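You operate a simulated robot arm through the tools that you are given. There is no shell and no other tool. Be economical: measure what you need, move in short steps, check, and stop when the job is done.

You run a simulated robot arm. Do the job below in one go: nothing can be reset, and whatever is moved stays where it is left.

Task
Wipe the oil off the stone plate with the felt pad, then stand screw blocks 1 and 3 on it.
Fine: put the pad back. Set down upright: felt pad, what you pick out. What is to be rubbed or washed off counts as gone when no trace of it is left.

It is judged by the outcome, as a careful person would: the job done as asked, and still so three seconds after it is handed in. It fails if anything else is knocked over, pushed out of place, dropped, spilled or broken.

Robot
A 6-joint arm with a two-finger parallel gripper, fixed in place. Base frame: the origin is at the foot of the arm, x ahead of it, y to its left, z up; the work surface is at about z = 0.85. Units: m, degrees, N and s.
With the tool pointing down near the work surface it reaches from about 0.24 to 0.64 m from the base axis. Its first joint turns from -66.0 to 66.0 degrees. Payload 2.7 kg.
The TCP is the grasp point between the finger pads, 0.023 m short of the fingertips. In the tool frame z runs along the fingers and y along their closing line. The gripper opens to 0.094 m. The fingers are 0.038 m wide and 0.01 m thick; the gripper's body (0.054 by 0.096 m) begins 0.039 m behind the TCP.
Orientation is told as [roll, pitch, yaw] about the base's x, y, z axes, in that order, counted from this pose: with the fingers straight down and closing along the base's y, the tool's x points along the base's -x, its y along +y and its z along -z.

Tools
- The arm moves only by the tool apply_moves. Its argument "moves" is a list of rows, each a list of 3 entries, a list of its own where there are three numbers: the turn, a rotation vector about the tool's x, y, z in degrees, then the shift along the tool's x, y, z in m, then the opening in per cent of the stroke, from 0 (shut) to 100 (fully open). In form: [[[ax, ay, az], [x, y, z], fingers], ...]. A call has 1 to 12 rows; each row shifts and turns the commanded pose from where the row before left it, along the tool's axes as they then stand. Rows are played at 5 a second. More than 0.05 m and 8.6 degrees between two rows, or a gripper value outside its range, and nothing of the call is played. Where a pose cannot be reached the arm comes as near as it can. A force on the tool above 40 N (or 10 N above the force at the start of the call, whichever is more), or a blocked arm, ends the call early, and 0.2 s more pass. The fingers move at their own pace (about 0.045 m/s each) and stop on an object; they squeeze with about 22 N. The grip force told is the motor's: it shows also when the fingers shut on nothing. Time passes only in rows, and 0.2 s behind the last, so rows that do not move let the fingers close. The reply holds the time, the measured pose of the TCP, the force on the tool along the base axes, the opening and the grip force, in the units named above and with some noise, with the torque about the TCP (base axes, N m) and any sound that the robot's microphone picked up.
- Cameras (640 x 400 px; columns grow to the right, rows downward): "scene" is fixed at [0.0721, -0.4253, 1.3936]; the picture's right is [0.79, -0.62, 0.00], its down [-0.36, -0.46, -0.82] and it looks along [0.50, 0.64, -0.58] (base axes); focal length 349 px, centre (320, 200). "wrist" rides on the gripper at [0.086, 0.016, -0.074] in the tool frame; the picture's right is [-0.18, 0.98, 0.00], its down [-0.58, -0.11, -0.81] and it looks along [-0.79, -0.15, 0.59] (tool axes); focal length 243 px, centre (320, 200). There is no depth. A picture from a camera that has moved, and an enlarged one, comes with that camera's place and axes in the base frame and with its lens. The place of the scene camera against the robot may be out by one fixed shift of up to 0.018 m in any direction.
- camera(camera): a new picture of that camera. No time passes.
- close_up(camera, box): a new picture of the part [left, top, right, bottom] of that camera's present view, enlarged. No time passes.
- sign_off(): hands the job in; it is judged then, once.

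Go step by step. Nothing tells you positions but the pictures and the camera data: compare them with the known pose of the tool, close in by small moves and look again before you grip or let go. The budget is 120 turns and 76 pictures, counting those below and the enlarged ones. Unless the task says otherwise, let go and move clear before handing in, and close with one line.

The tools are called after "Request:" as name(argument=value, ...) on one line, values as JSON. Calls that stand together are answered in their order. apply_moves: Moves the arm, as the interface text tells. Its arguments: {"type":"object","properties":{"moves":{"type":"array","items":{"type":"array"}}},"required":["moves"]} The other tools are called the same way: camera (camera) takes a picture; close_up (camera, box) takes an enlarged picture of a part of a camera's view; sign_off () hands the job in.

At the start:

```text
time_s: 0.0
ee_pos: [0.4495, -0.0601, 1.1411]
tcp_rot: [-0.1, 0.0, 0.0]
contact_force: [0.0, 0.1, 1.2]
ft_torque: [-0.02, 0.02, 0.0]
opening: 0.094
grasp_force: 0.0
```

scene: 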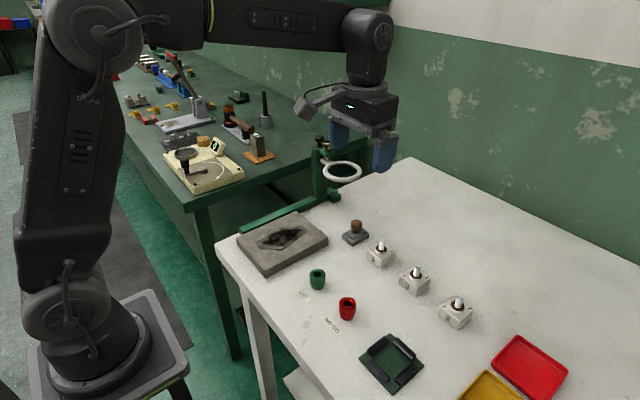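
wrist: 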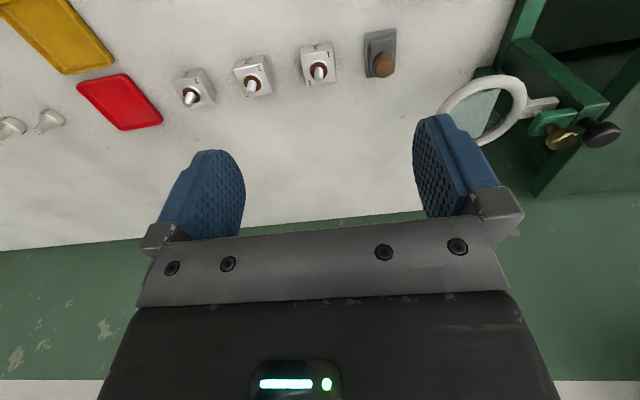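

I see the stone plate with an oil stain, a felt pad with a brown knob, and three white blocks. I'll enlarge the view to read details.

Request:
close_up(camera="scene", box=[220, 190, 380, 290])

Request:
close_up(camera="scene", box=[330, 210, 490, 340])

Request:
close_up(camera="wrist", box=[160, 20, 420, 120])

```text
4.00 times, centred on (300, 240) of scene
camera zoom: at [0.0721, -0.4253, 1.3936], right [0.79, -0.62, 0.0], down [-0.36, -0.46, -0.82], along [0.5, 0.64, -0.58], focal length 1395 px, centre (400, 40)
```

zoom: 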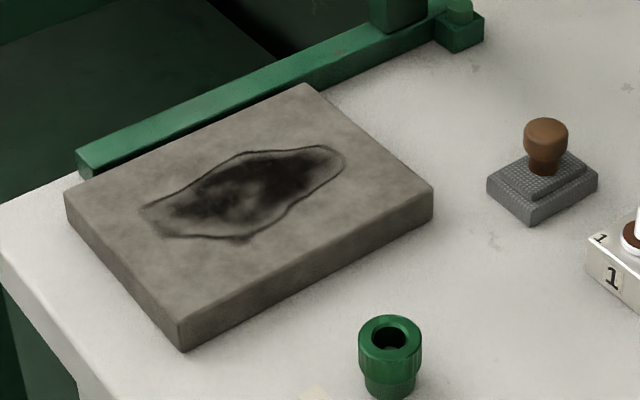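

```text
3.08 times, centred on (410, 275) of scene
camera zoom: at [0.0721, -0.4253, 1.3936], right [0.79, -0.62, 0.0], down [-0.36, -0.46, -0.82], along [0.5, 0.64, -0.58], focal length 1073 px, centre (43, -31)
```

zoom: 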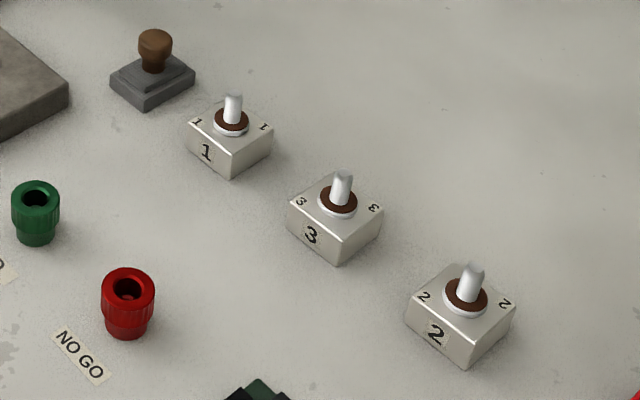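

```text
2.46 times, centred on (290, 70) of wrist
camera zoom: at [0.3627, -0.0429, 1.2159], right [0.18, 0.98, 0.0], down [0.58, -0.11, 0.81], along [0.79, -0.15, -0.59], focal length 597 px, centre (394, 520)
```

zoom: 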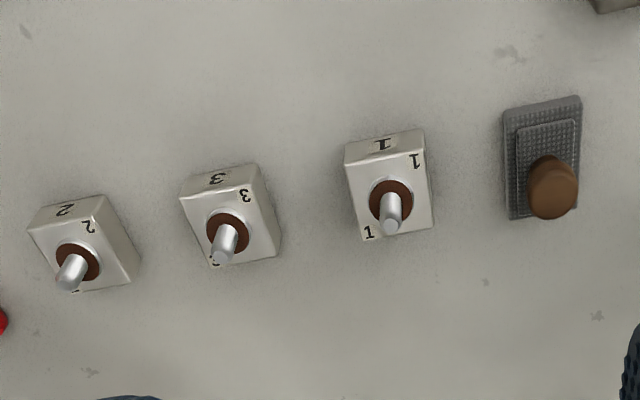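

Block order on the table is 1, 3, 2; the pad sits near (0.52, 0.01), the plate's centre about (0.377, 0.09). I move in above the pad for a closer look.

Request:
apply_moves(moves=[[[0, 0, 0], [-0.01, 0.0175, 0.03], 100], [[0, 0, 0], [-0.01, 0.0175, 0.03], 100], [[0, 0, 0], [-0.01, 0.0175, 0.03], 100], [[0, 0, 0], [0, 0.0175, 0.03], 100], [[0, 0, 0], [0, 0, 0], 100]])

Request:
camera(camera="wrist")

Request:
camera(camera="scene")

```text
time_s: 1.2
ee_pos: [0.4761, 0.009, 1.0226]
tcp_rot: [0.0, 0.0, 0.0]
contact_force: [-0.2, -0.2, 0.3]
ft_torque: [-0.03, -0.01, 0.0]
opening: 0.0941
grasp_force: 0.1
```

```text
70 pictures are left
camera wrist: at [0.3907, 0.0261, 1.0961], right [0.18, 0.98, 0.0], down [0.58, -0.11, 0.81], along [0.79, -0.15, -0.59], focal length 243 px, centre (320, 200)
```

wrist: 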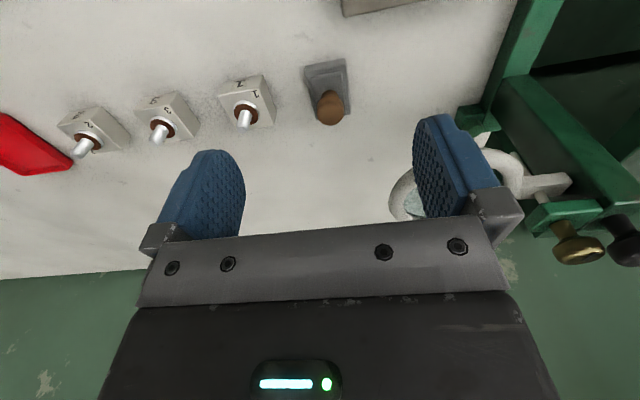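

```text
69 pictures are left
```

scene: 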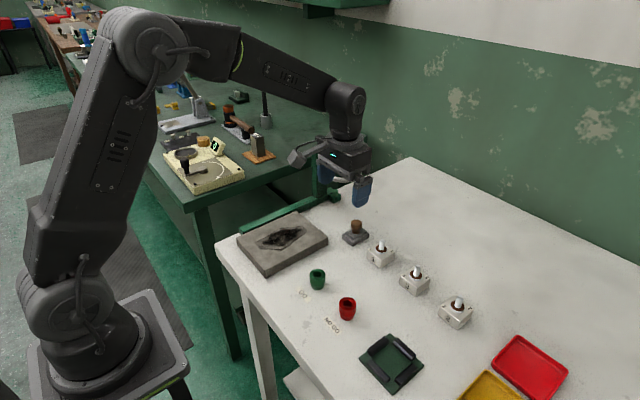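

Request:
close_up(camera="wrist", box=[220, 40, 380, 140])

Request:
close_up(camera="scene", box=[310, 150, 420, 270])

```text
4.00 times, centred on (300, 90) of wrist
camera zoom: at [0.3907, 0.0261, 1.0961], right [0.18, 0.98, 0.0], down [0.58, -0.11, 0.81], along [0.79, -0.15, -0.59], focal length 970 px, centre (400, 640)
```

zoom: 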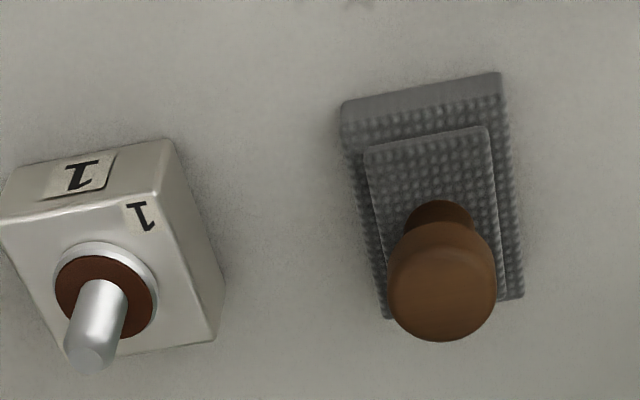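

```text
3.33 times, centred on (365, 210) of scene
camera zoom: at [0.0721, -0.4253, 1.3936], right [0.79, -0.62, 0.0], down [-0.36, -0.46, -0.82], along [0.5, 0.64, -0.58], focal length 1162 px, centre (170, 167)
```

zoom: 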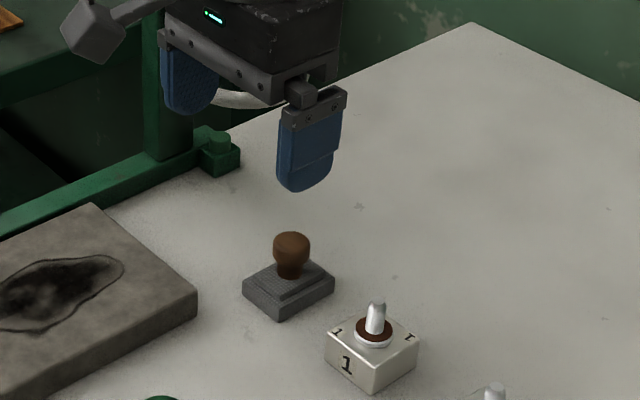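

The pad's base is aligned with the axes, centred near (0.524, 0.0105), the knob's centre at about z = 0.893. I go over it with a reduced opening and look.

Request:
apply_moves(moves=[[[0, 0, 0], [-0.024, 0.0005, 0.02], 55], [[0, 0, 0], [-0.024, 0.001, 0.02], 55], [[0, 0, 0], [0, 0, 0.03], 55], [[0, 0, 0], [0, 0, 0.022], 55], [[0, 0, 0], [0, 0, 0], 55]])

Request:
camera(camera="wrist")

Request:
close_up(camera="scene", box=[310, 150, 420, 270])

```text
time_s: 2.4
ee_pos: [0.5254, 0.0106, 0.9281]
tcp_rot: [0.0, 0.1, 0.0]
contact_force: [-0.2, -0.9, -1.2]
ft_torque: [0.01, 0.05, -0.04]
opening: 0.0511
grasp_force: 0.1
```

```text
66 pictures are left
camera wrist: at [0.4396, 0.028, 1.0031], right [0.18, 0.98, 0.0], down [0.58, -0.11, 0.81], along [0.79, -0.15, -0.59], focal length 243 px, centre (320, 200)
```

wrist: 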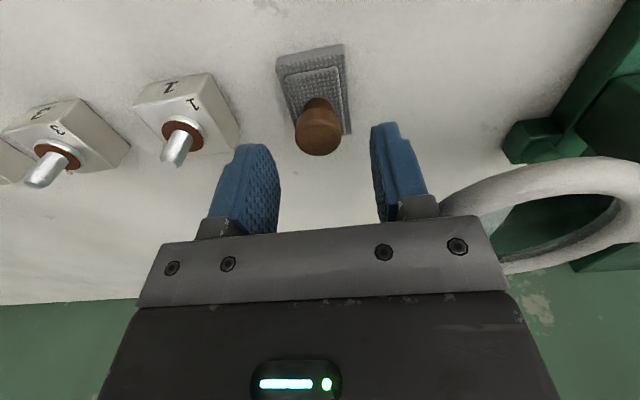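

```text
3.33 times, centred on (365, 210) of scene
camera zoom: at [0.0721, -0.4254, 1.3936], right [0.79, -0.62, 0.0], down [-0.36, -0.46, -0.82], along [0.5, 0.64, -0.58], focal length 1162 px, centre (170, 167)
```

zoom: 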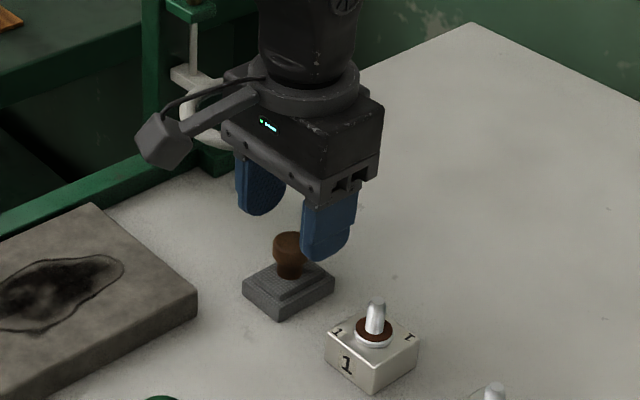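

The knob is lined up between the fingers. I descend to z about 0.90 and close.

Request:
apply_moves(moves=[[[0, 0, 0], [0.001, 0, 0.015], 55], [[0, 0, 0], [0, 0, 0.013], 55], [[0, 0, 0], [0, 0, 0], 55], [[0, 0, 0], [0, 0, 0], 0], [[0, 0, 0], [0, 0, 0], 0], [[0, 0, 0], [0, 0, 0], 0], [[0, 0, 0], [0, 0, 0], 0]])

Request:
close_up(camera="scene", box=[310, 170, 420, 270])

Request:
camera(camera="wrist")

```text
time_s: 2.9
ee_pos: [0.5271, 0.0116, 0.9171]
tcp_rot: [0.0, -0.7, 0.2]
contact_force: [-3.8, -1.3, 9.4]
ft_torque: [0.43, -0.15, 0.15]
opening: 0.0508
grasp_force: 0.1
stopped in row 2: the force on the tool passed its limit (the readings are from after the stop); the commanded pose is now the measured one
```

```text
4.00 times, centred on (365, 220) of scene
camera zoom: at [0.0718, -0.4254, 1.3936], right [0.79, -0.62, 0.0], down [-0.36, -0.46, -0.82], along [0.5, 0.64, -0.58], focal length 1395 px, centre (140, 120)
```

zoom: 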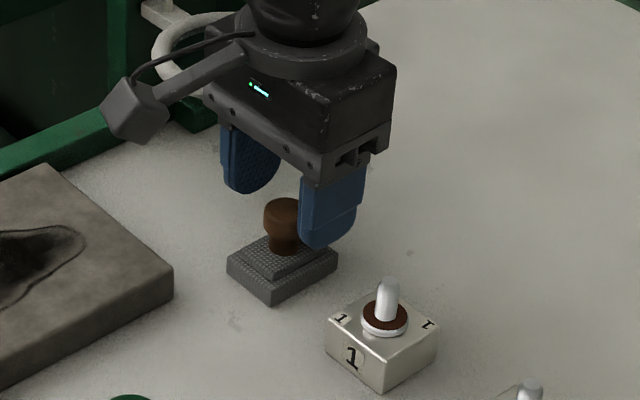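

```text
63 pictures are left
camera wrist: at [0.4404, 0.0274, 0.9904], right [0.18, 0.98, 0.0], down [0.57, -0.11, 0.81], along [0.8, -0.14, -0.58], focal length 243 px, centre (320, 200)
```

wrist: 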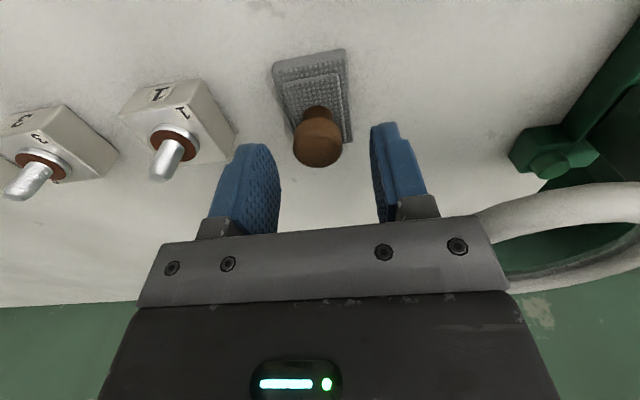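

The gripper touched something on its +y side, most likely the magnifier ring. I back straight up and check that it has not shifted.

Request:
apply_moves(moves=[[[0, 0, 0], [0, -0.001, -0.02], 55], [[0, 0, 0], [0.0, -0.002, -0.04], 55], [[0, 0, 0], [0.04, 0, -0.045], 55], [[0, 0, 0], [0.03, 0, 0], 55], [[0, 0, 0], [0, 0, 0], 55]])

Request:
camera(camera="wrist")

Request:
close_up(camera="scene", box=[290, 110, 410, 250])

```text
refused: row 3 steps farther than a row can; nothing moved
```

```text
62 pictures are left
camera wrist: at [0.4404, 0.0274, 0.9904], right [0.18, 0.98, 0.0], down [0.57, -0.11, 0.81], along [0.8, -0.14, -0.58], focal length 243 px, centre (320, 200)
```

wrist: 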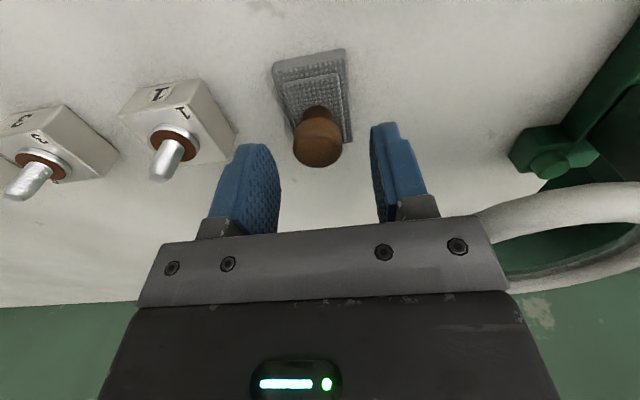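

```text
2.86 times, centred on (350, 180) of scene
camera zoom: at [0.0718, -0.4254, 1.3936], right [0.79, -0.62, 0.0], down [-0.36, -0.46, -0.82], along [0.5, 0.64, -0.58], focal length 996 px, centre (234, 257)
```

zoom: 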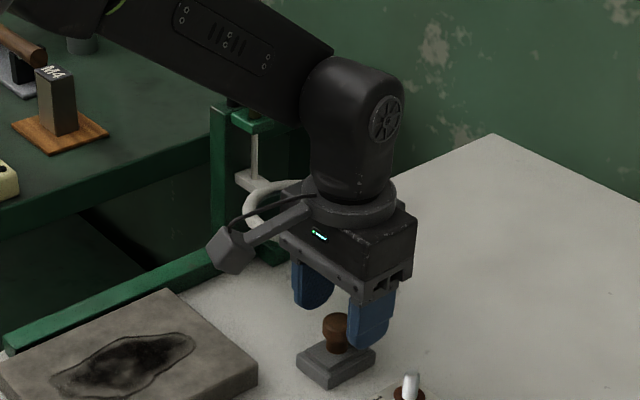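

Request:
apply_moves(moves=[[[0, 0, 0], [0, -0.001, -0.02], 55], [[0, 0, 0], [0.0, -0.002, -0.04], 55], [[0, 0, 0], [0.01, 0, -0.04], 55], [[0, 0, 0], [0.03, -0.02, -0.03], 55], [[0, 0, 0], [0.03, -0.02, 0], 55], [[0, 0, 0], [0, 0, 0], 55]])

Request:
camera(camera="wrist")

Request:
close_up(camera="scene", box=[290, 110, 410, 250])

```text
time_s: 4.3
ee_pos: [0.4556, -0.0319, 1.0434]
tcp_rot: [0.1, -0.4, 0.2]
contact_force: [-0.8, 0.7, 0.6]
ft_torque: [0.0, 0.0, -0.01]
opening: 0.0519
grasp_force: 0.0
```

```text
60 pictures are left
camera wrist: at [0.3689, -0.0148, 1.1169], right [0.18, 0.98, 0.0], down [0.57, -0.11, 0.81], along [0.8, -0.15, -0.58], focal length 243 px, centre (320, 200)
```

wrist: 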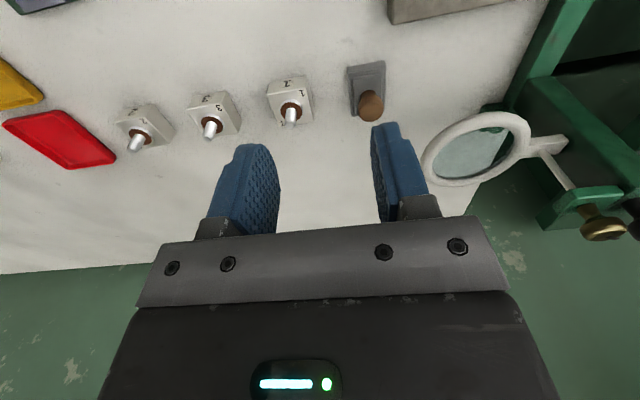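

```text
2.86 times, centred on (350, 180) of scene
camera zoom: at [0.0721, -0.4253, 1.3936], right [0.79, -0.62, 0.0], down [-0.36, -0.46, -0.82], along [0.5, 0.64, -0.58], focal length 996 px, centre (234, 257)
```

zoom: 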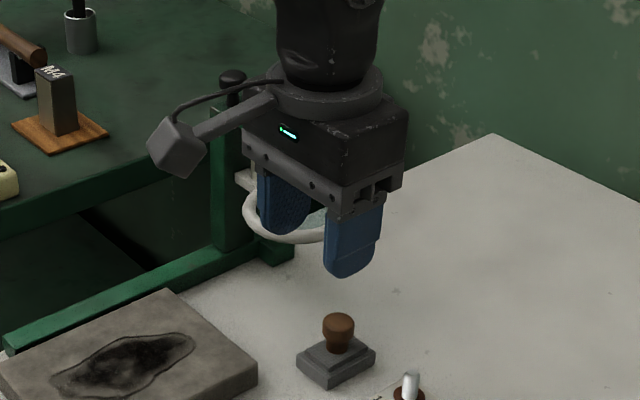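

Request:
apply_moves(moves=[[[0, 0, 0], [0.0, -0.03, -0.03], 55], [[0, 0, 0], [0.0, 0, -0.035], 55], [[0, 0, 0], [0, 0, -0.035], 55], [[0, 0, 0], [0, 0, 0], 55]])

Request:
camera(camera="scene")

Request:
close_up(camera="scene", box=[290, 130, 390, 230])

Request:
camera(camera="wrist")

```text
time_s: 5.3
ee_pos: [0.4542, -0.0637, 1.1462]
tcp_rot: [0.1, -0.6, 0.2]
contact_force: [1.1, 0.1, 0.3]
ft_torque: [-0.01, 0.02, 0.0]
opening: 0.0516
grasp_force: 0.1
```

```text
58 pictures are left
```

scene: 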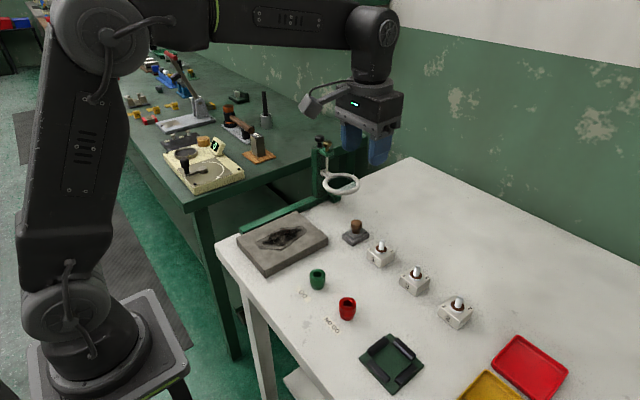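

```text
4.00 times, centred on (340, 180) of scene
camera zoom: at [0.0721, -0.4253, 1.3936], right [0.79, -0.62, 0.0], down [-0.36, -0.46, -0.82], along [0.5, 0.64, -0.58], focal length 1395 px, centre (240, 280)
```

zoom: 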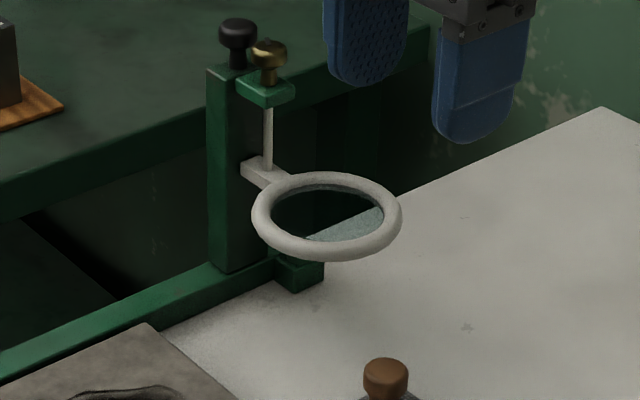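

```text
56 pictures are left
camera wrist: at [0.3688, -0.0471, 1.2189], right [0.18, 0.98, 0.0], down [0.57, -0.11, 0.81], along [0.8, -0.15, -0.58], focal length 243 px, centre (320, 200)
```

wrist: 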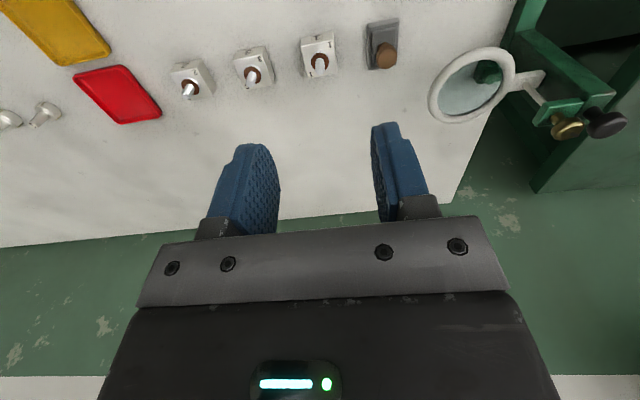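

The ring slid straight down its rod by roughly 0.035–0.04 m when my gripper's edge pressed on it. I'll raise it back first: tilt the tool about 50° so that the fingers can take the ring's near rim from below and above.

Request:
apply_moves(moves=[[[-8.3, 0, 0], [-0.01, 0, 0], 55], [[-8.3, 0, 0], [-0.01, 0, 0], 55], [[-8.3, 0, 0], [-0.01, 0, 0], 55], [[-8.3, 0, 0], [-0.01, 0, 0], 55], [[-8.3, 0, 0], [-0.01, 0, 0], 55], [[-8.3, 0, 0], [-0.01, 0, 0], 55], [[0, 0, 0], [-0.02, -0.03, 0.02], 55], [[0, 0, 0], [-0.02, -0.03, 0.03], 55], [[0, 0, 0], [0, -0.014, 0.03], 55], [[0, 0, 0], [0, 0, 0.01], 55], [[0, 0, 0], [0, 0, 0.0], 55]])

Request:
camera(camera="wrist")

Request:
close_up(camera="scene", box=[270, 110, 430, 250])

```text
time_s: 7.7
ee_pos: [0.5561, -0.0409, 1.0317]
tcp_rot: [49.9, -0.5, 0.2]
contact_force: [-0.7, 0.4, 0.5]
ft_torque: [-0.01, 0.0, 0.0]
opening: 0.0518
grasp_force: 0.1
```

```text
55 pictures are left
camera wrist: at [0.4703, -0.0867, 1.0921], right [0.18, 0.63, 0.75], down [0.58, -0.68, 0.44], along [0.8, 0.36, -0.49], focal length 243 px, centre (320, 200)
```

wrist: 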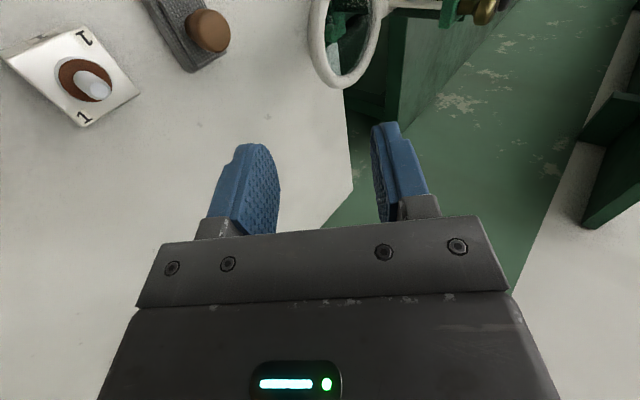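

```text
2.86 times, centred on (350, 180) of scene
camera zoom: at [0.0721, -0.4253, 1.3936], right [0.79, -0.62, 0.0], down [-0.36, -0.46, -0.82], along [0.5, 0.64, -0.58], focal length 996 px, centre (234, 257)
```

zoom: 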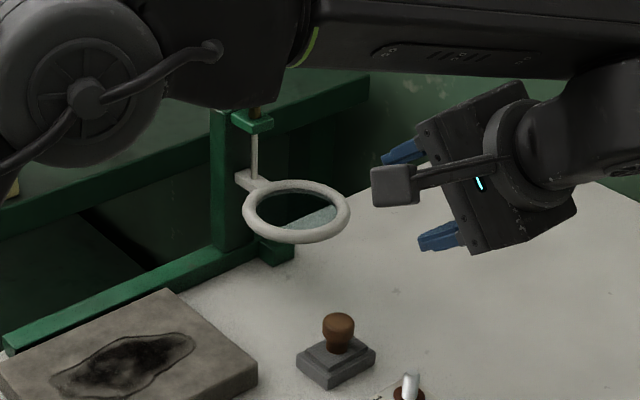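

The ring lies where I reckoned, about (0.554, 0.10, 0.942). I tilt further to 75° and come down just in front of it so that the lower finger will pass under the rim.

Request:
apply_moves(moves=[[[-8.3, 0, 0], [0, 0, 0], 55], [[-8.3, 0, 0], [0, 0, 0], 55], [[-8.3, 0, 0], [0, 0, 0], 55], [[0, 0, 0], [0, -0.022, 0.01], 55], [[0, 0, 0], [0, -0.023, 0.01], 55], [[0, 0, 0], [0, 0, 0], 55]])

Request:
camera(camera="wrist")

Request:
close_up(camera="scene", box=[270, 110, 430, 250])

```text
time_s: 9.1
ee_pos: [0.5553, -0.0357, 0.9817]
tcp_rot: [74.8, -0.5, 0.2]
contact_force: [0.5, -0.1, -0.2]
ft_torque: [0.02, 0.02, -0.02]
opening: 0.0517
grasp_force: 0.1
```

```text
53 pictures are left
camera wrist: at [0.4705, -0.1021, 1.016], right [0.17, 0.26, 0.95], down [0.58, -0.8, 0.11], along [0.79, 0.53, -0.29], focal length 243 px, centre (320, 200)
```

wrist: 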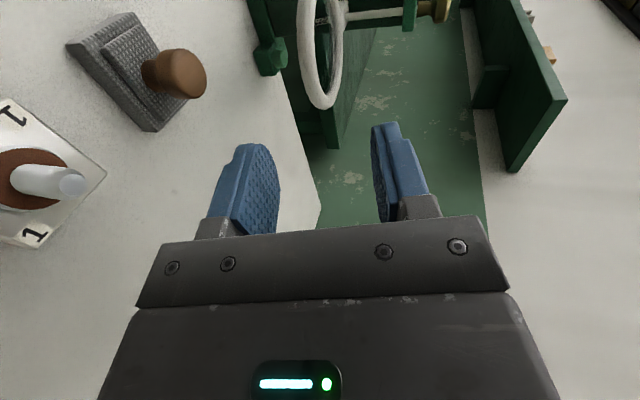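

```text
2.86 times, centred on (350, 180) of scene
camera zoom: at [0.0721, -0.4253, 1.3936], right [0.79, -0.62, 0.0], down [-0.36, -0.46, -0.82], along [0.5, 0.64, -0.58], focal length 996 px, centre (234, 257)
```

zoom: 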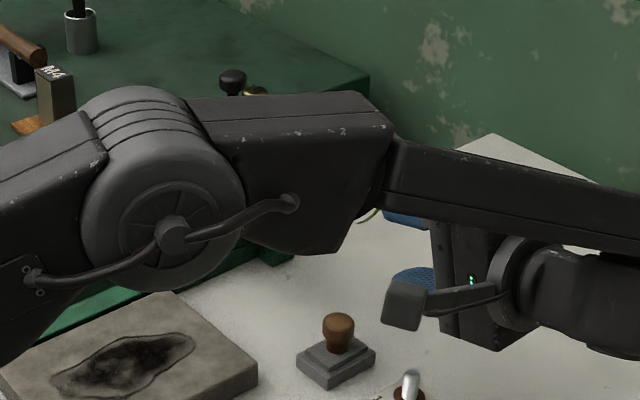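

Request:
apply_moves(moves=[[[0, 0, 0], [0, -0.005, 0.03], 55], [[0, 0, 0], [0, 0, 0.03], 55], [[0, 0, 0], [0, 0, 0.01], 55], [[0, 0, 0], [0, 0, 0], 55]])

Request:
camera(camera="wrist")

Request:
camera(camera="scene")

```text
time_s: 10.1
ee_pos: [0.5552, 0.0315, 0.9584]
tcp_rot: [74.7, -0.5, 0.1]
contact_force: [0.6, 0.1, -0.1]
ft_torque: [-0.03, 0.0, 0.02]
opening: 0.0518
grasp_force: 0.0
```

```text
51 pictures are left
camera wrist: at [0.4705, -0.035, 0.9931], right [0.17, 0.26, 0.95], down [0.58, -0.8, 0.11], along [0.79, 0.53, -0.29], focal length 243 px, centre (320, 200)
```

wrist: 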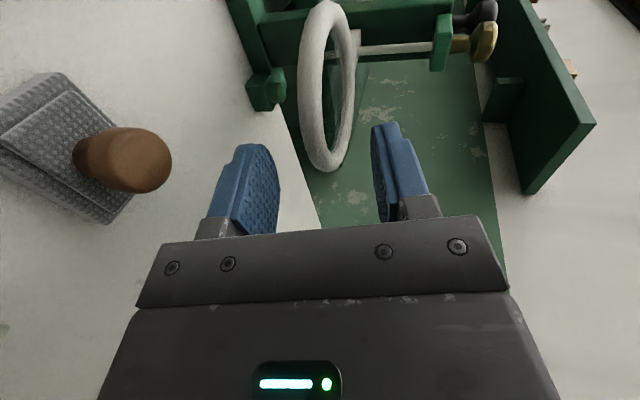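

```text
50 pictures are left
```

scene: 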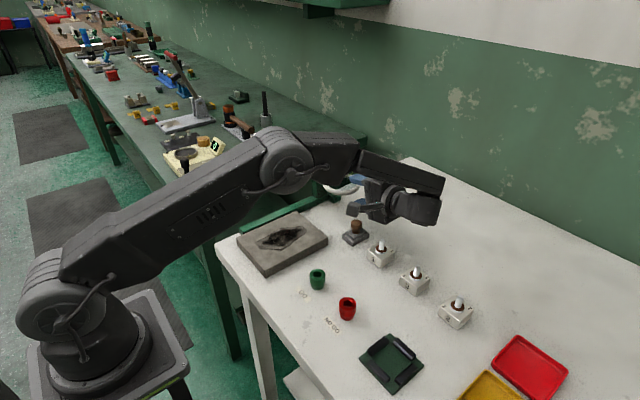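

The ring now lies between the two fingers' planes. I advance under the rim and lift slowly, short of the full height at first.

Request:
apply_moves(moves=[[[0, 0, 0], [0, 0, 0.02], 55], [[0, 0, 0], [0, 0, 0.015], 55], [[0, 0, 0], [0, 0, 0], 55], [[0, 0, 0], [0, 0.0077, -0.0021], 55], [[0, 0, 0], [0, 0.0077, -0.0021], 55], [[0, 0, 0], [0, 0.0077, -0.0021], 55], [[0, 0, 0], [0, 0, 0], 55]])

Request:
camera(camera="wrist")

```text
time_s: 11.7
ee_pos: [0.5561, 0.0662, 0.9729]
tcp_rot: [74.8, -0.5, 0.2]
contact_force: [-0.2, 0.6, -2.0]
ft_torque: [0.08, -0.03, -0.01]
opening: 0.0526
grasp_force: 0.9
```

```text
49 pictures are left
camera wrist: at [0.4699, -0.0009, 1.0078], right [0.18, 0.26, 0.95], down [0.58, -0.8, 0.11], along [0.79, 0.53, -0.29], focal length 243 px, centre (320, 200)
```

wrist: 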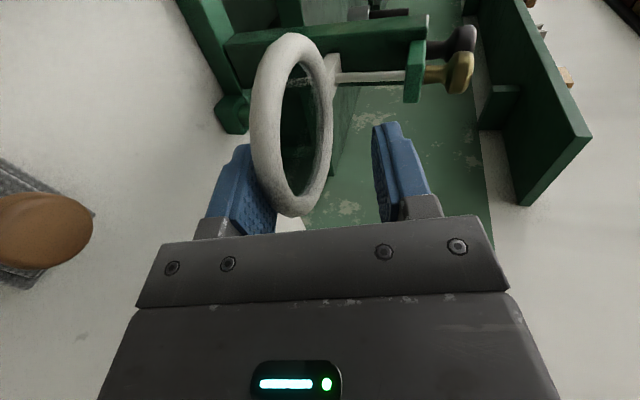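

The lower finger now carries the rim with a light load of about 2 N. I lift on.

Request:
apply_moves(moves=[[[0, 0, 0], [0, 0.0068, -0.0018], 55], [[0, 0, 0], [0, 0.0068, -0.0018], 55], [[0, 0, 0], [0, 0.0068, -0.0018], 55], [[0, 0, 0], [0, 0.0048, -0.0013], 55], [[0, 0, 0], [0, 0, 0], 55], [[0, 0, 0], [0, 0, 0], 55]])

Request:
camera(camera="wrist")

```text
time_s: 13.1
ee_pos: [0.5562, 0.0676, 1.0007]
tcp_rot: [74.8, -0.4, 0.2]
contact_force: [-0.7, -0.5, -2.3]
ft_torque: [0.0, 0.0, -0.03]
opening: 0.0529
grasp_force: 1.5
```

```text
48 pictures are left
camera wrist: at [0.4699, 0.0005, 1.0344], right [0.17, 0.26, 0.95], down [0.58, -0.8, 0.11], along [0.79, 0.53, -0.29], focal length 243 px, centre (320, 200)
```

wrist: 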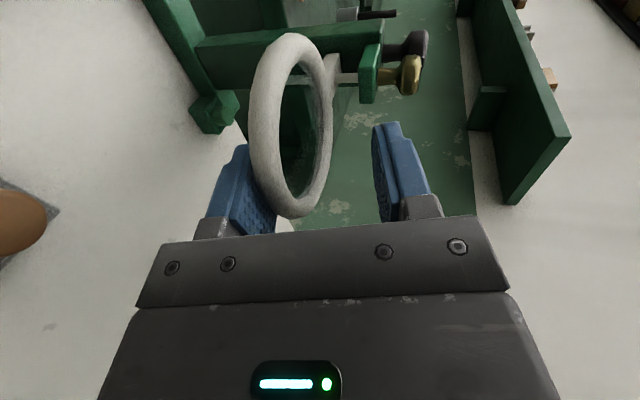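

The ring has risen close to its bracket. I ease down, withdraw and return to the starting pose to compare with the first pictures.

Request:
apply_moves(moves=[[[0, 0, 0], [0, -0.012, 0.003], 55], [[0, 0, 0], [0, 0, -0.03], 55], [[0, 0, 0], [0, 0, -0.03], 55], [[0, 0, 0], [0, 0, -0.03], 55], [[8.3, 0, 0], [0.0, 0.02, -0.02], 55], [[8.3, 0, 0], [0.0, 0.01, -0.03], 55], [[8.3, 0, 0], [0.01, 0.01, -0.03], 55], [[8.3, 0, 0], [0.02, 0.01, -0.03], 55], [[8.3, 0, 0], [0.03, 0.0, -0.0], 55], [[8.3, 0, 0], [0.03, 0, 0], 55], [[8.3, 0, 0], [0.015, 0, 0], 55], [[8.3, 0, 0], [0, 0, 0], 55]])

```text
time_s: 15.7
ee_pos: [0.4484, -0.0943, 1.1062]
tcp_rot: [8.2, -0.5, 0.2]
contact_force: [-0.1, 0.2, -0.4]
ft_torque: [-0.01, 0.0, -0.04]
opening: 0.0519
grasp_force: 0.0
```

Request:
apply_moves(moves=[[[8.3, 0, 0], [0, 0, 0], 55], [[0, 0.5, -0.2], [-0.001, 0.017, -0.0175], 55], [[0, 0, 0], [0, 0.017, -0.0175], 55], [[0, 0, 0], [0, 0, 0], 55]])

Request:
camera(camera="scene")

Request:
camera(camera="wrist")

```text
time_s: 16.7
ee_pos: [0.4509, -0.0607, 1.1421]
tcp_rot: [0.0, 0.0, 0.4]
contact_force: [0.3, 0.1, -0.6]
ft_torque: [0.0, 0.01, -0.02]
opening: 0.0517
grasp_force: 0.0
```

```text
47 pictures are left
```

scene: 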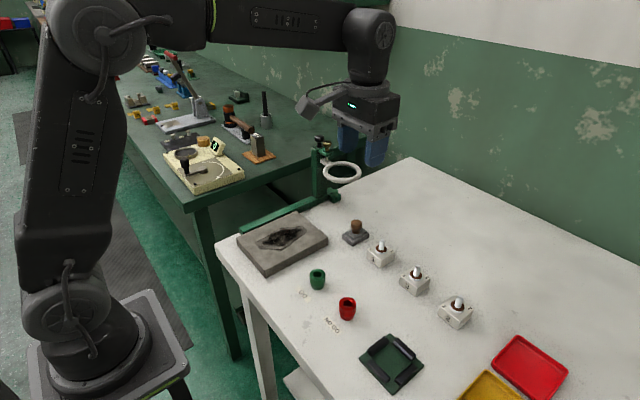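

```text
46 pictures are left
camera wrist: at [0.3651, -0.0441, 1.217], right [0.18, 0.98, 0.0], down [0.58, -0.11, 0.81], along [0.79, -0.14, -0.59], focal length 243 px, centre (320, 200)
```

wrist: 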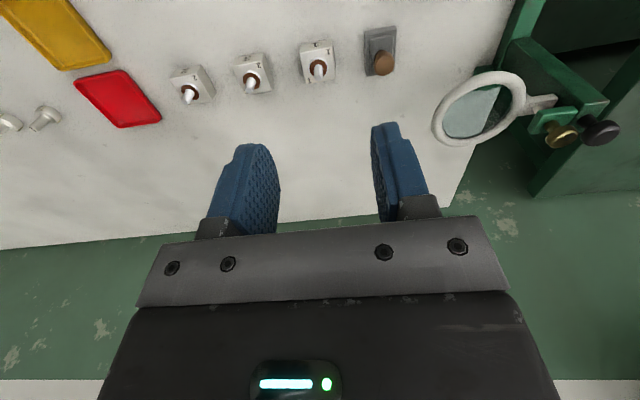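

The ring is back to within a few millimetres of its first place. Now I turn the gripper 90° so that its narrow side faces the ring (camera on the −y side) for the pad.

Request:
apply_moves(moves=[[[0, 0, -8.2], [0, 0, 0], 55], [[0, 0, -8.2], [0, 0, 0], 55], [[0, 0, -8.2], [0, 0, 0], 55], [[0, 0, -8.2], [0, 0, 0], 55], [[0, 0, -8.2], [0, 0, 0], 55], [[0, 0, -8.2], [0, 0, 0], 55], [[0, 0, -8.2], [0, 0, 0], 55], [[0, 0, -8.2], [0, 0, 0], 55], [[0, 0, -8.2], [0, 0, 0], 55], [[0, 0, -8.2], [0, 0, 0], 55], [[0, 0, -8.0], [0, 0, 0], 55], [[0, 0, 0], [0, 0, 0], 55]])

```text
time_s: 19.3
ee_pos: [0.451, -0.0597, 1.1418]
tcp_rot: [0.1, -0.1, 90.6]
contact_force: [-0.3, 0.0, 0.2]
ft_torque: [0.01, 0.0, -0.02]
opening: 0.0515
grasp_force: 0.1
```

Request:
apply_moves(moves=[[[0, 0, 0], [-0.02, -0.025, 0.03], 55], [[0, 0, 0], [-0.02, -0.025, 0.03], 55], [[0, 0, 0], [-0.022, -0.023, 0.03], 55], [[0, 0, 0], [0, 0, 0.03], 55], [[0, 0, 0], [0, 0, 0.03], 55], [[0, 0, 0], [0, 0, 0], 55]])

Request:
camera(camera="wrist")

Request:
close_up(camera="scene", box=[290, 110, 430, 250])

```text
time_s: 20.7
ee_pos: [0.5257, 0.0025, 0.9901]
tcp_rot: [0.0, 0.0, 90.4]
contact_force: [-0.2, -0.4, -0.5]
ft_torque: [0.02, 0.01, 0.03]
opening: 0.0516
grasp_force: 0.1
```

```text
45 pictures are left
camera wrist: at [0.511, -0.0836, 1.0654], right [-0.98, 0.18, 0.0], down [0.1, 0.58, 0.81], along [0.14, 0.79, -0.59], focal length 243 px, centre (320, 200)
```

wrist: 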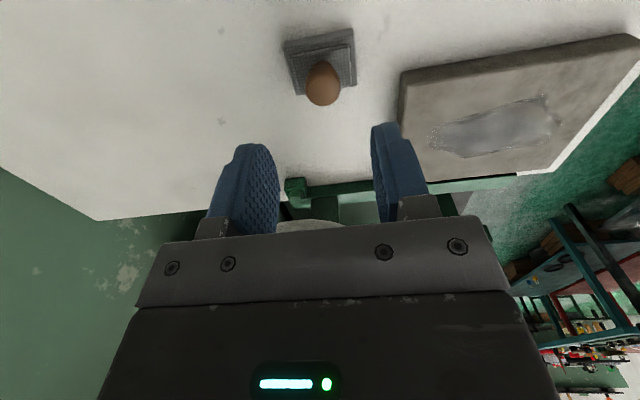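

```text
2.86 times, centred on (360, 180) of scene
camera zoom: at [0.0721, -0.4253, 1.3936], right [0.79, -0.62, 0.0], down [-0.36, -0.46, -0.82], along [0.5, 0.64, -0.58], focal length 996 px, centre (206, 257)
```

zoom: 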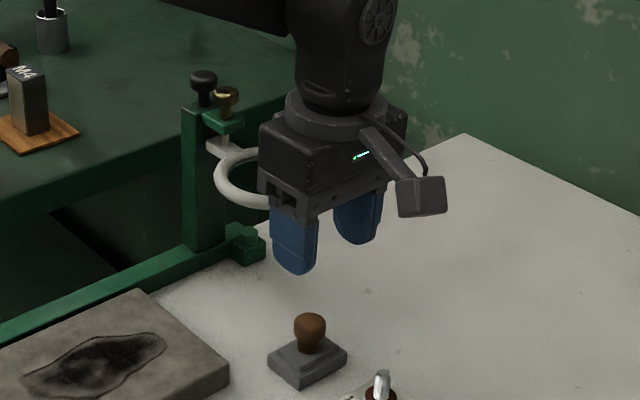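

Alignment looks right and the narrow side faces the ring. I descend gently.

Request:
apply_moves(moves=[[[0, 0, 0], [-0.001, 0.001, 0.02], 55], [[0, 0, 0], [0, 0, 0.02], 55], [[0, 0, 0], [0, 0, 0.015], 55], [[0, 0, 0], [0, 0, 0], 55]])

Request:
camera(camera="wrist")

Request:
close_up(camera="scene", box=[290, 110, 430, 250])

```text
time_s: 21.7
ee_pos: [0.5228, 0.0033, 0.9355]
tcp_rot: [-0.1, -0.2, 90.4]
contact_force: [-0.8, 0.2, 0.0]
ft_torque: [0.01, 0.0, -0.01]
opening: 0.0516
grasp_force: 0.1
```

```text
43 pictures are left
camera wrist: at [0.5087, -0.0826, 1.0107], right [-0.98, 0.18, 0.0], down [0.1, 0.58, 0.81], along [0.14, 0.79, -0.59], focal length 243 px, centre (320, 200)
```

wrist: 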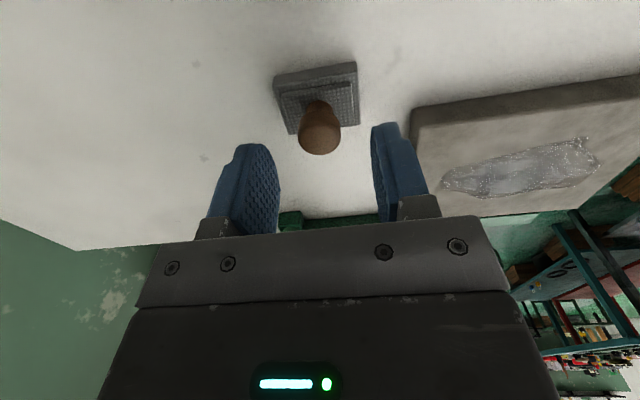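

```text
2.86 times, centred on (360, 180) of scene
camera zoom: at [0.0721, -0.4253, 1.3936], right [0.79, -0.62, 0.0], down [-0.36, -0.46, -0.82], along [0.5, 0.64, -0.58], focal length 996 px, centre (206, 257)
```

zoom: 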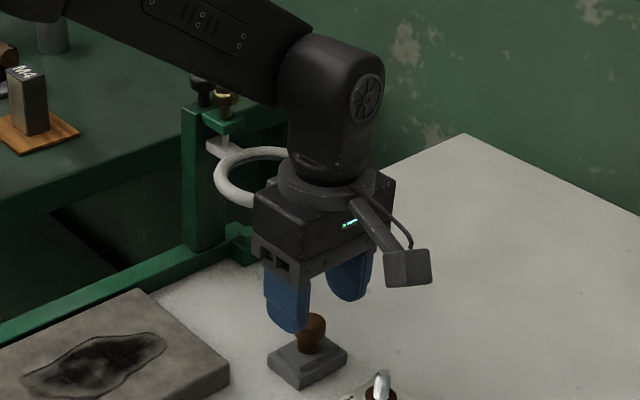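

Request:
apply_moves(moves=[[[0, 0, 0], [0, 0, 0.015], 55], [[0, 0, 0], [0, 0, 0.013], 55], [[0, 0, 0], [0, 0, 0.007], 55], [[0, 0, 0], [0, 0, 0], 55]])

Request:
close_up(camera="scene", box=[300, 150, 400, 250])

```text
time_s: 22.7
ee_pos: [0.5225, 0.0046, 0.9003]
tcp_rot: [0.0, 0.1, 90.4]
contact_force: [0.3, 0.6, 1.0]
ft_torque: [-0.03, -0.01, 0.0]
opening: 0.0519
grasp_force: 0.0
```

```text
4.00 times, centred on (350, 200) of scene
camera zoom: at [0.0721, -0.4253, 1.3936], right [0.79, -0.62, 0.0], down [-0.36, -0.46, -0.82], along [0.5, 0.64, -0.58], focal length 1395 px, centre (200, 200)
```

zoom: 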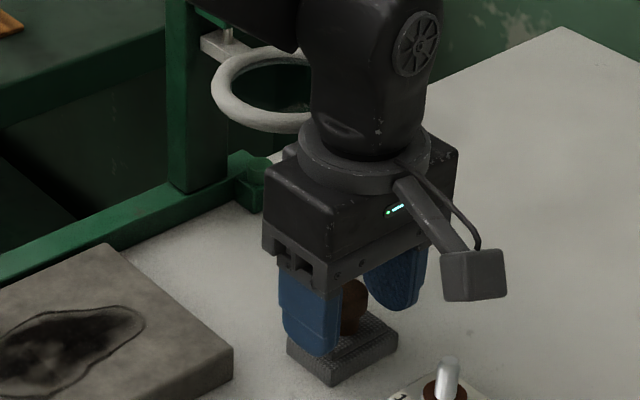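

No contact with the ring. Now I close on the knob and lift a little.

Request:
apply_moves(moves=[[[0, 0, 0], [0, 0, 0], 0], [[0, 0, 0], [0, 0, 0], 0], [[0, 0, 0], [0, 0, 0], 0], [[0, 0, 0], [0, 0, 0], 0], [[0, 0, 0], [0, 0, -0.01], 0], [[0, 0, 0], [0, 0, -0.015], 0], [[0, 0, 0], [0, 0, 0], 0]])

Request:
camera(camera="wrist")

Request:
close_up(camera="scene", box=[300, 150, 400, 250])

```text
time_s: 24.3
ee_pos: [0.5229, 0.0031, 0.9263]
tcp_rot: [0.0, -0.2, 90.4]
contact_force: [0.0, 0.6, -0.8]
ft_torque: [0.0, -0.03, 0.02]
opening: 0.0245
grasp_force: 21.8
```

```text
40 pictures are left
camera wrist: at [0.5078, -0.0833, 1.0011], right [-0.98, 0.18, 0.0], down [0.1, 0.58, 0.81], along [0.14, 0.79, -0.59], focal length 243 px, centre (320, 200)
```

wrist: 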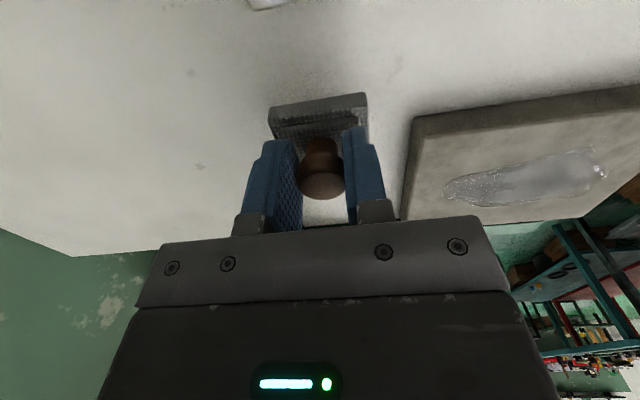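

```text
4.00 times, centred on (350, 200) of scene
camera zoom: at [0.0721, -0.4253, 1.3936], right [0.79, -0.62, 0.0], down [-0.36, -0.46, -0.82], along [0.5, 0.64, -0.58], focal length 1395 px, centre (200, 200)
```

zoom: 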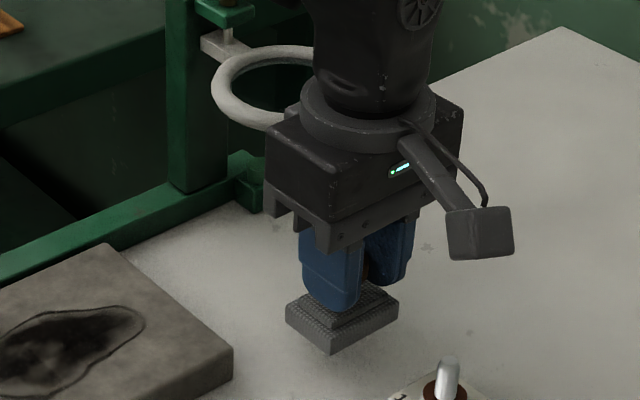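

The pad is held level (its sole 0.050 m below the TCP). I lift, move clear of the ring in −x first, then over the plate's centre.

Request:
apply_moves(moves=[[[0, 0, 0], [0, 0, -0.02], 0], [[0, 0, 0], [0, 0.03, -0.015], 0], [[0, 0, 0], [0, 0.04, 0], 0], [[0, 0, 0], [-0.03, 0.035, 0], 0], [[0, 0, 0], [-0.03, 0.034, 0], 0], [[0, 0, 0], [-0.023, 0.01, 0], 0], [[0, 0, 0], [0, 0, 0.01], 0], [[0, 0, 0], [0, 0, 0], 0]])

Request:
close_up(camera="scene", box=[220, 150, 380, 290])

```text
time_s: 26.1
ee_pos: [0.3744, 0.0852, 0.9509]
tcp_rot: [-0.1, 0.0, 90.5]
contact_force: [-0.6, 0.0, -1.7]
ft_torque: [0.01, -0.01, -0.02]
opening: 0.0245
grasp_force: 22.0
```

```text
2.86 times, centred on (300, 220) of scene
camera zoom: at [0.0721, -0.4253, 1.3936], right [0.79, -0.62, 0.0], down [-0.36, -0.46, -0.82], along [0.5, 0.64, -0.58], focal length 996 px, centre (377, 143)
```

zoom: 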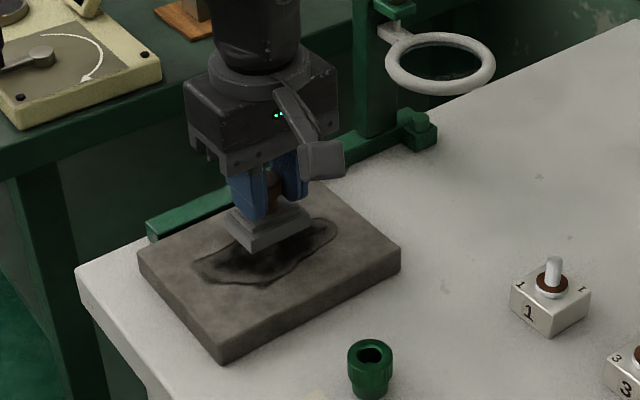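

Request:
apply_moves(moves=[[[0, 0, 0], [0, 0, 0.012], 0], [[0, 0, 0], [0, 0, 0.006], 0], [[0, 0, 0], [0, 0, 0.004], 0], [[0, 0, 0], [0, 0, 0.003], 0], [[0, 0, 0], [0, 0, 0], 0]])

```text
time_s: 27.3
ee_pos: [0.3735, 0.0849, 0.9276]
tcp_rot: [0.0, 0.0, 90.4]
contact_force: [0.5, -0.4, -0.7]
ft_torque: [0.0, 0.01, 0.02]
opening: 0.0244
grasp_force: 22.2
```

Request:
apply_moves(moves=[[[0, 0, 0], [0, 0, 0.002], 0], [[0, 0, 0], [0, 0, 0.002], 0], [[0, 0, 0], [0, 0, 0], 0]])

```text
time_s: 28.1
ee_pos: [0.3724, 0.0845, 0.9248]
tcp_rot: [-0.1, -0.1, 90.4]
contact_force: [-3.7, -1.0, 23.4]
ft_torque: [0.13, 0.13, 0.0]
opening: 0.0247
grasp_force: 21.8
```

Request:
apply_moves(moves=[[[0, 0, 0], [0, 0, -0.0015], 0], [[0, 0, 0], [0, 0.02, 0], 0], [[0, 0, 0], [0, 0.02, 0], 0], [[0, 0, 0], [0, 0, 0], 0]])

Request:
close_up(camera="scene", box=[220, 150, 380, 290])

```text
time_s: 29.1
ee_pos: [0.3319, 0.0844, 0.9236]
tcp_rot: [0.2, 0.0, 90.4]
contact_force: [0.7, 0.9, -0.5]
ft_torque: [0.0, -0.03, 0.04]
opening: 0.0245
grasp_force: 22.2
```

```text
2.86 times, centred on (300, 220) of scene
camera zoom: at [0.0721, -0.4253, 1.3936], right [0.79, -0.62, 0.0], down [-0.36, -0.46, -0.82], along [0.5, 0.64, -0.58], focal length 996 px, centre (377, 143)
```

zoom: 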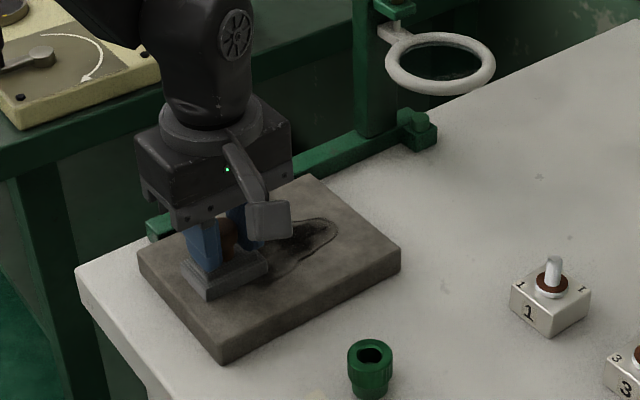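

Request:
apply_moves(moves=[[[0, 0, 0], [0, 0, 0.001], 0], [[0, 0, 0], [0, 0, 0], 0]])

Request:
apply_moves(moves=[[[0, 0, 0], [0, 0, 0.001], 0], [[0, 0, 0], [0, 0, 0], 0]])

```text
time_s: 29.7
ee_pos: [0.3331, 0.0848, 0.9237]
tcp_rot: [-0.1, 0.0, 90.4]
contact_force: [-3.7, -1.2, 8.7]
ft_torque: [0.03, 0.08, 0.03]
opening: 0.0243
grasp_force: 22.3
```

```text
time_s: 30.3
ee_pos: [0.3336, 0.0841, 0.9224]
tcp_rot: [-0.1, 0.0, 90.4]
contact_force: [-7.4, -0.5, 24.3]
ft_torque: [0.15, 0.14, 0.07]
opening: 0.0245
grasp_force: 22.0
```

Stiffness is about 16 N per mm. I ease to about 12 N and wipe in parallel strokes, checking the force on the way.

Request:
apply_moves(moves=[[[0, 0, 0], [0.0, 0.009, -0.0008], 0], [[0, 0, 0], [0.015, 0, 0], 0], [[0, 0, 0], [0.015, 0, 0], 0], [[0, 0, 0], [0, -0.025, 0], 0], [[0, 0, 0], [0, -0.025, 0], 0], [[0, 0, 0], [0, -0.025, 0], 0], [[0, 0, 0], [0, -0.027, 0], 0], [[0, 0, 0], [0, 0, 0], 0]])

```text
time_s: 32.1
ee_pos: [0.426, 0.0544, 0.9229]
tcp_rot: [0.0, -0.1, 90.5]
contact_force: [-0.1, 0.2, 0.1]
ft_torque: [0.01, 0.04, -0.02]
opening: 0.0247
grasp_force: 22.2
```

Request:
apply_moves(moves=[[[0, 0, 0], [0, 0, 0.001], 0], [[0, 0, 0], [0, 0, 0], 0]])

```text
time_s: 32.7
ee_pos: [0.4257, 0.0554, 0.9201]
tcp_rot: [-0.1, -0.1, 90.4]
contact_force: [0.0, -1.4, 3.4]
ft_torque: [-0.09, 0.04, 0.01]
opening: 0.0245
grasp_force: 21.7
```

Request:
apply_moves(moves=[[[0, 0, 0], [0, 0, 0.0004], 0], [[0, 0, 0], [0, 0.025, 0], 0], [[0, 0, 0], [0, 0.025, 0], 0], [[0, 0, 0], [0, 0, 0], 0]])

Request:
close_up(camera="scene", box=[220, 150, 380, 290])

```text
time_s: 33.7
ee_pos: [0.377, 0.0553, 0.9232]
tcp_rot: [-0.3, -0.1, 90.4]
contact_force: [5.8, 0.1, 10.9]
ft_torque: [0.04, -0.08, 0.01]
opening: 0.0244
grasp_force: 21.8
```

```text
2.86 times, centred on (300, 220) of scene
camera zoom: at [0.0721, -0.4254, 1.3936], right [0.79, -0.62, 0.0], down [-0.36, -0.46, -0.82], along [0.5, 0.64, -0.58], focal length 996 px, centre (377, 143)
```

zoom: 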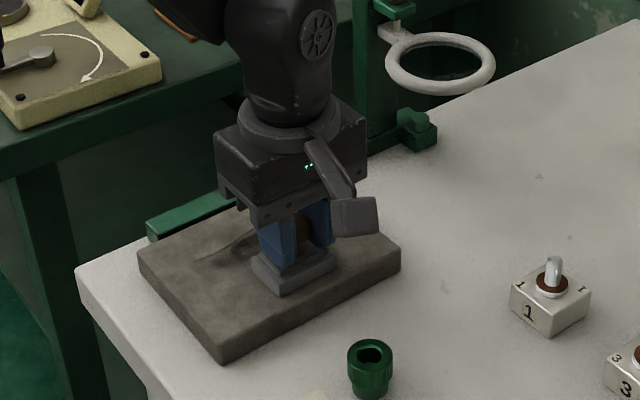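

It wipes well at 11 N. I go on with the strokes.

Request:
apply_moves(moves=[[[0, 0, 0], [0, 0.027, 0], 0], [[0, 0, 0], [0, 0.026, 0], 0], [[0, 0, 0], [-0.021, 0, 0], 0], [[0, 0, 0], [0, -0.025, 0], 0], [[0, 0, 0], [0, -0.025, 0], 0], [[0, 0, 0], [0, 0, 0], 0]])

Request:
apply_moves(moves=[[[0, 0, 0], [0, -0.025, 0.0004], 0], [[0, 0, 0], [0, -0.025, 0.0004], 0], [[0, 0, 0], [0, 0, 0], 0]])

```text
time_s: 35.1
ee_pos: [0.3731, 0.0769, 0.9235]
tcp_rot: [0.1, -0.1, 90.4]
contact_force: [0.1, 0.5, -0.7]
ft_torque: [0.02, 0.0, -0.01]
opening: 0.0245
grasp_force: 22.4
```

```text
time_s: 35.9
ee_pos: [0.4238, 0.0748, 0.9227]
tcp_rot: [0.0, 0.0, 90.5]
contact_force: [0.4, -1.0, -1.3]
ft_torque: [-0.02, 0.0, 0.02]
opening: 0.0247
grasp_force: 22.5
```

Request:
apply_moves(moves=[[[0, 0, 0], [0, 0, 0.001], 0], [[0, 0, 0], [0, 0, 0], 0]])

Request:
apply_moves(moves=[[[0, 0, 0], [0, 0.025, 0], 0], [[0, 0, 0], [0, 0.025, 0], 0], [[0, 0, 0], [0, 0, 0], 0]])

```text
time_s: 36.5
ee_pos: [0.4238, 0.0757, 0.922]
tcp_rot: [-0.1, -0.1, 90.3]
contact_force: [1.1, -0.1, 7.6]
ft_torque: [0.04, 0.12, 0.0]
opening: 0.0245
grasp_force: 21.8
```

```text
time_s: 37.3
ee_pos: [0.374, 0.0761, 0.9218]
tcp_rot: [-0.3, -0.1, 90.4]
contact_force: [7.6, -0.2, 15.6]
ft_torque: [0.11, -0.11, -0.01]
opening: 0.0246
grasp_force: 22.4
```

Request:
apply_moves(moves=[[[0, 0, 0], [0, 0.025, 0], 0], [[0, 0, 0], [0, 0.025, 0], 0], [[0, 0, 0], [-0.021, 0, 0.0], 0], [[0, 0, 0], [0, -0.025, 0.0002], 0], [[0, 0, 0], [0, -0.025, 0.0002], 0], [[0, 0, 0], [0, 0, 0], 0]])

Request:
apply_moves(moves=[[[0, 0, 0], [0, -0.025, 0.0002], 0], [[0, 0, 0], [0, -0.025, 0.0002], 0], [[0, 0, 0], [0, 0, 0], 0]])

```text
time_s: 38.7
ee_pos: [0.374, 0.0951, 0.9195]
tcp_rot: [0.1, 0.0, 90.3]
contact_force: [-0.9, -0.3, 0.4]
ft_torque: [0.02, 0.0, -0.01]
opening: 0.0247
grasp_force: 21.9
```

```text
time_s: 39.5
ee_pos: [0.4239, 0.0964, 0.9197]
tcp_rot: [0.0, -0.1, 90.5]
contact_force: [-0.6, 0.8, -1.1]
ft_torque: [-0.01, 0.03, 0.03]
opening: 0.0248
grasp_force: 22.0
```

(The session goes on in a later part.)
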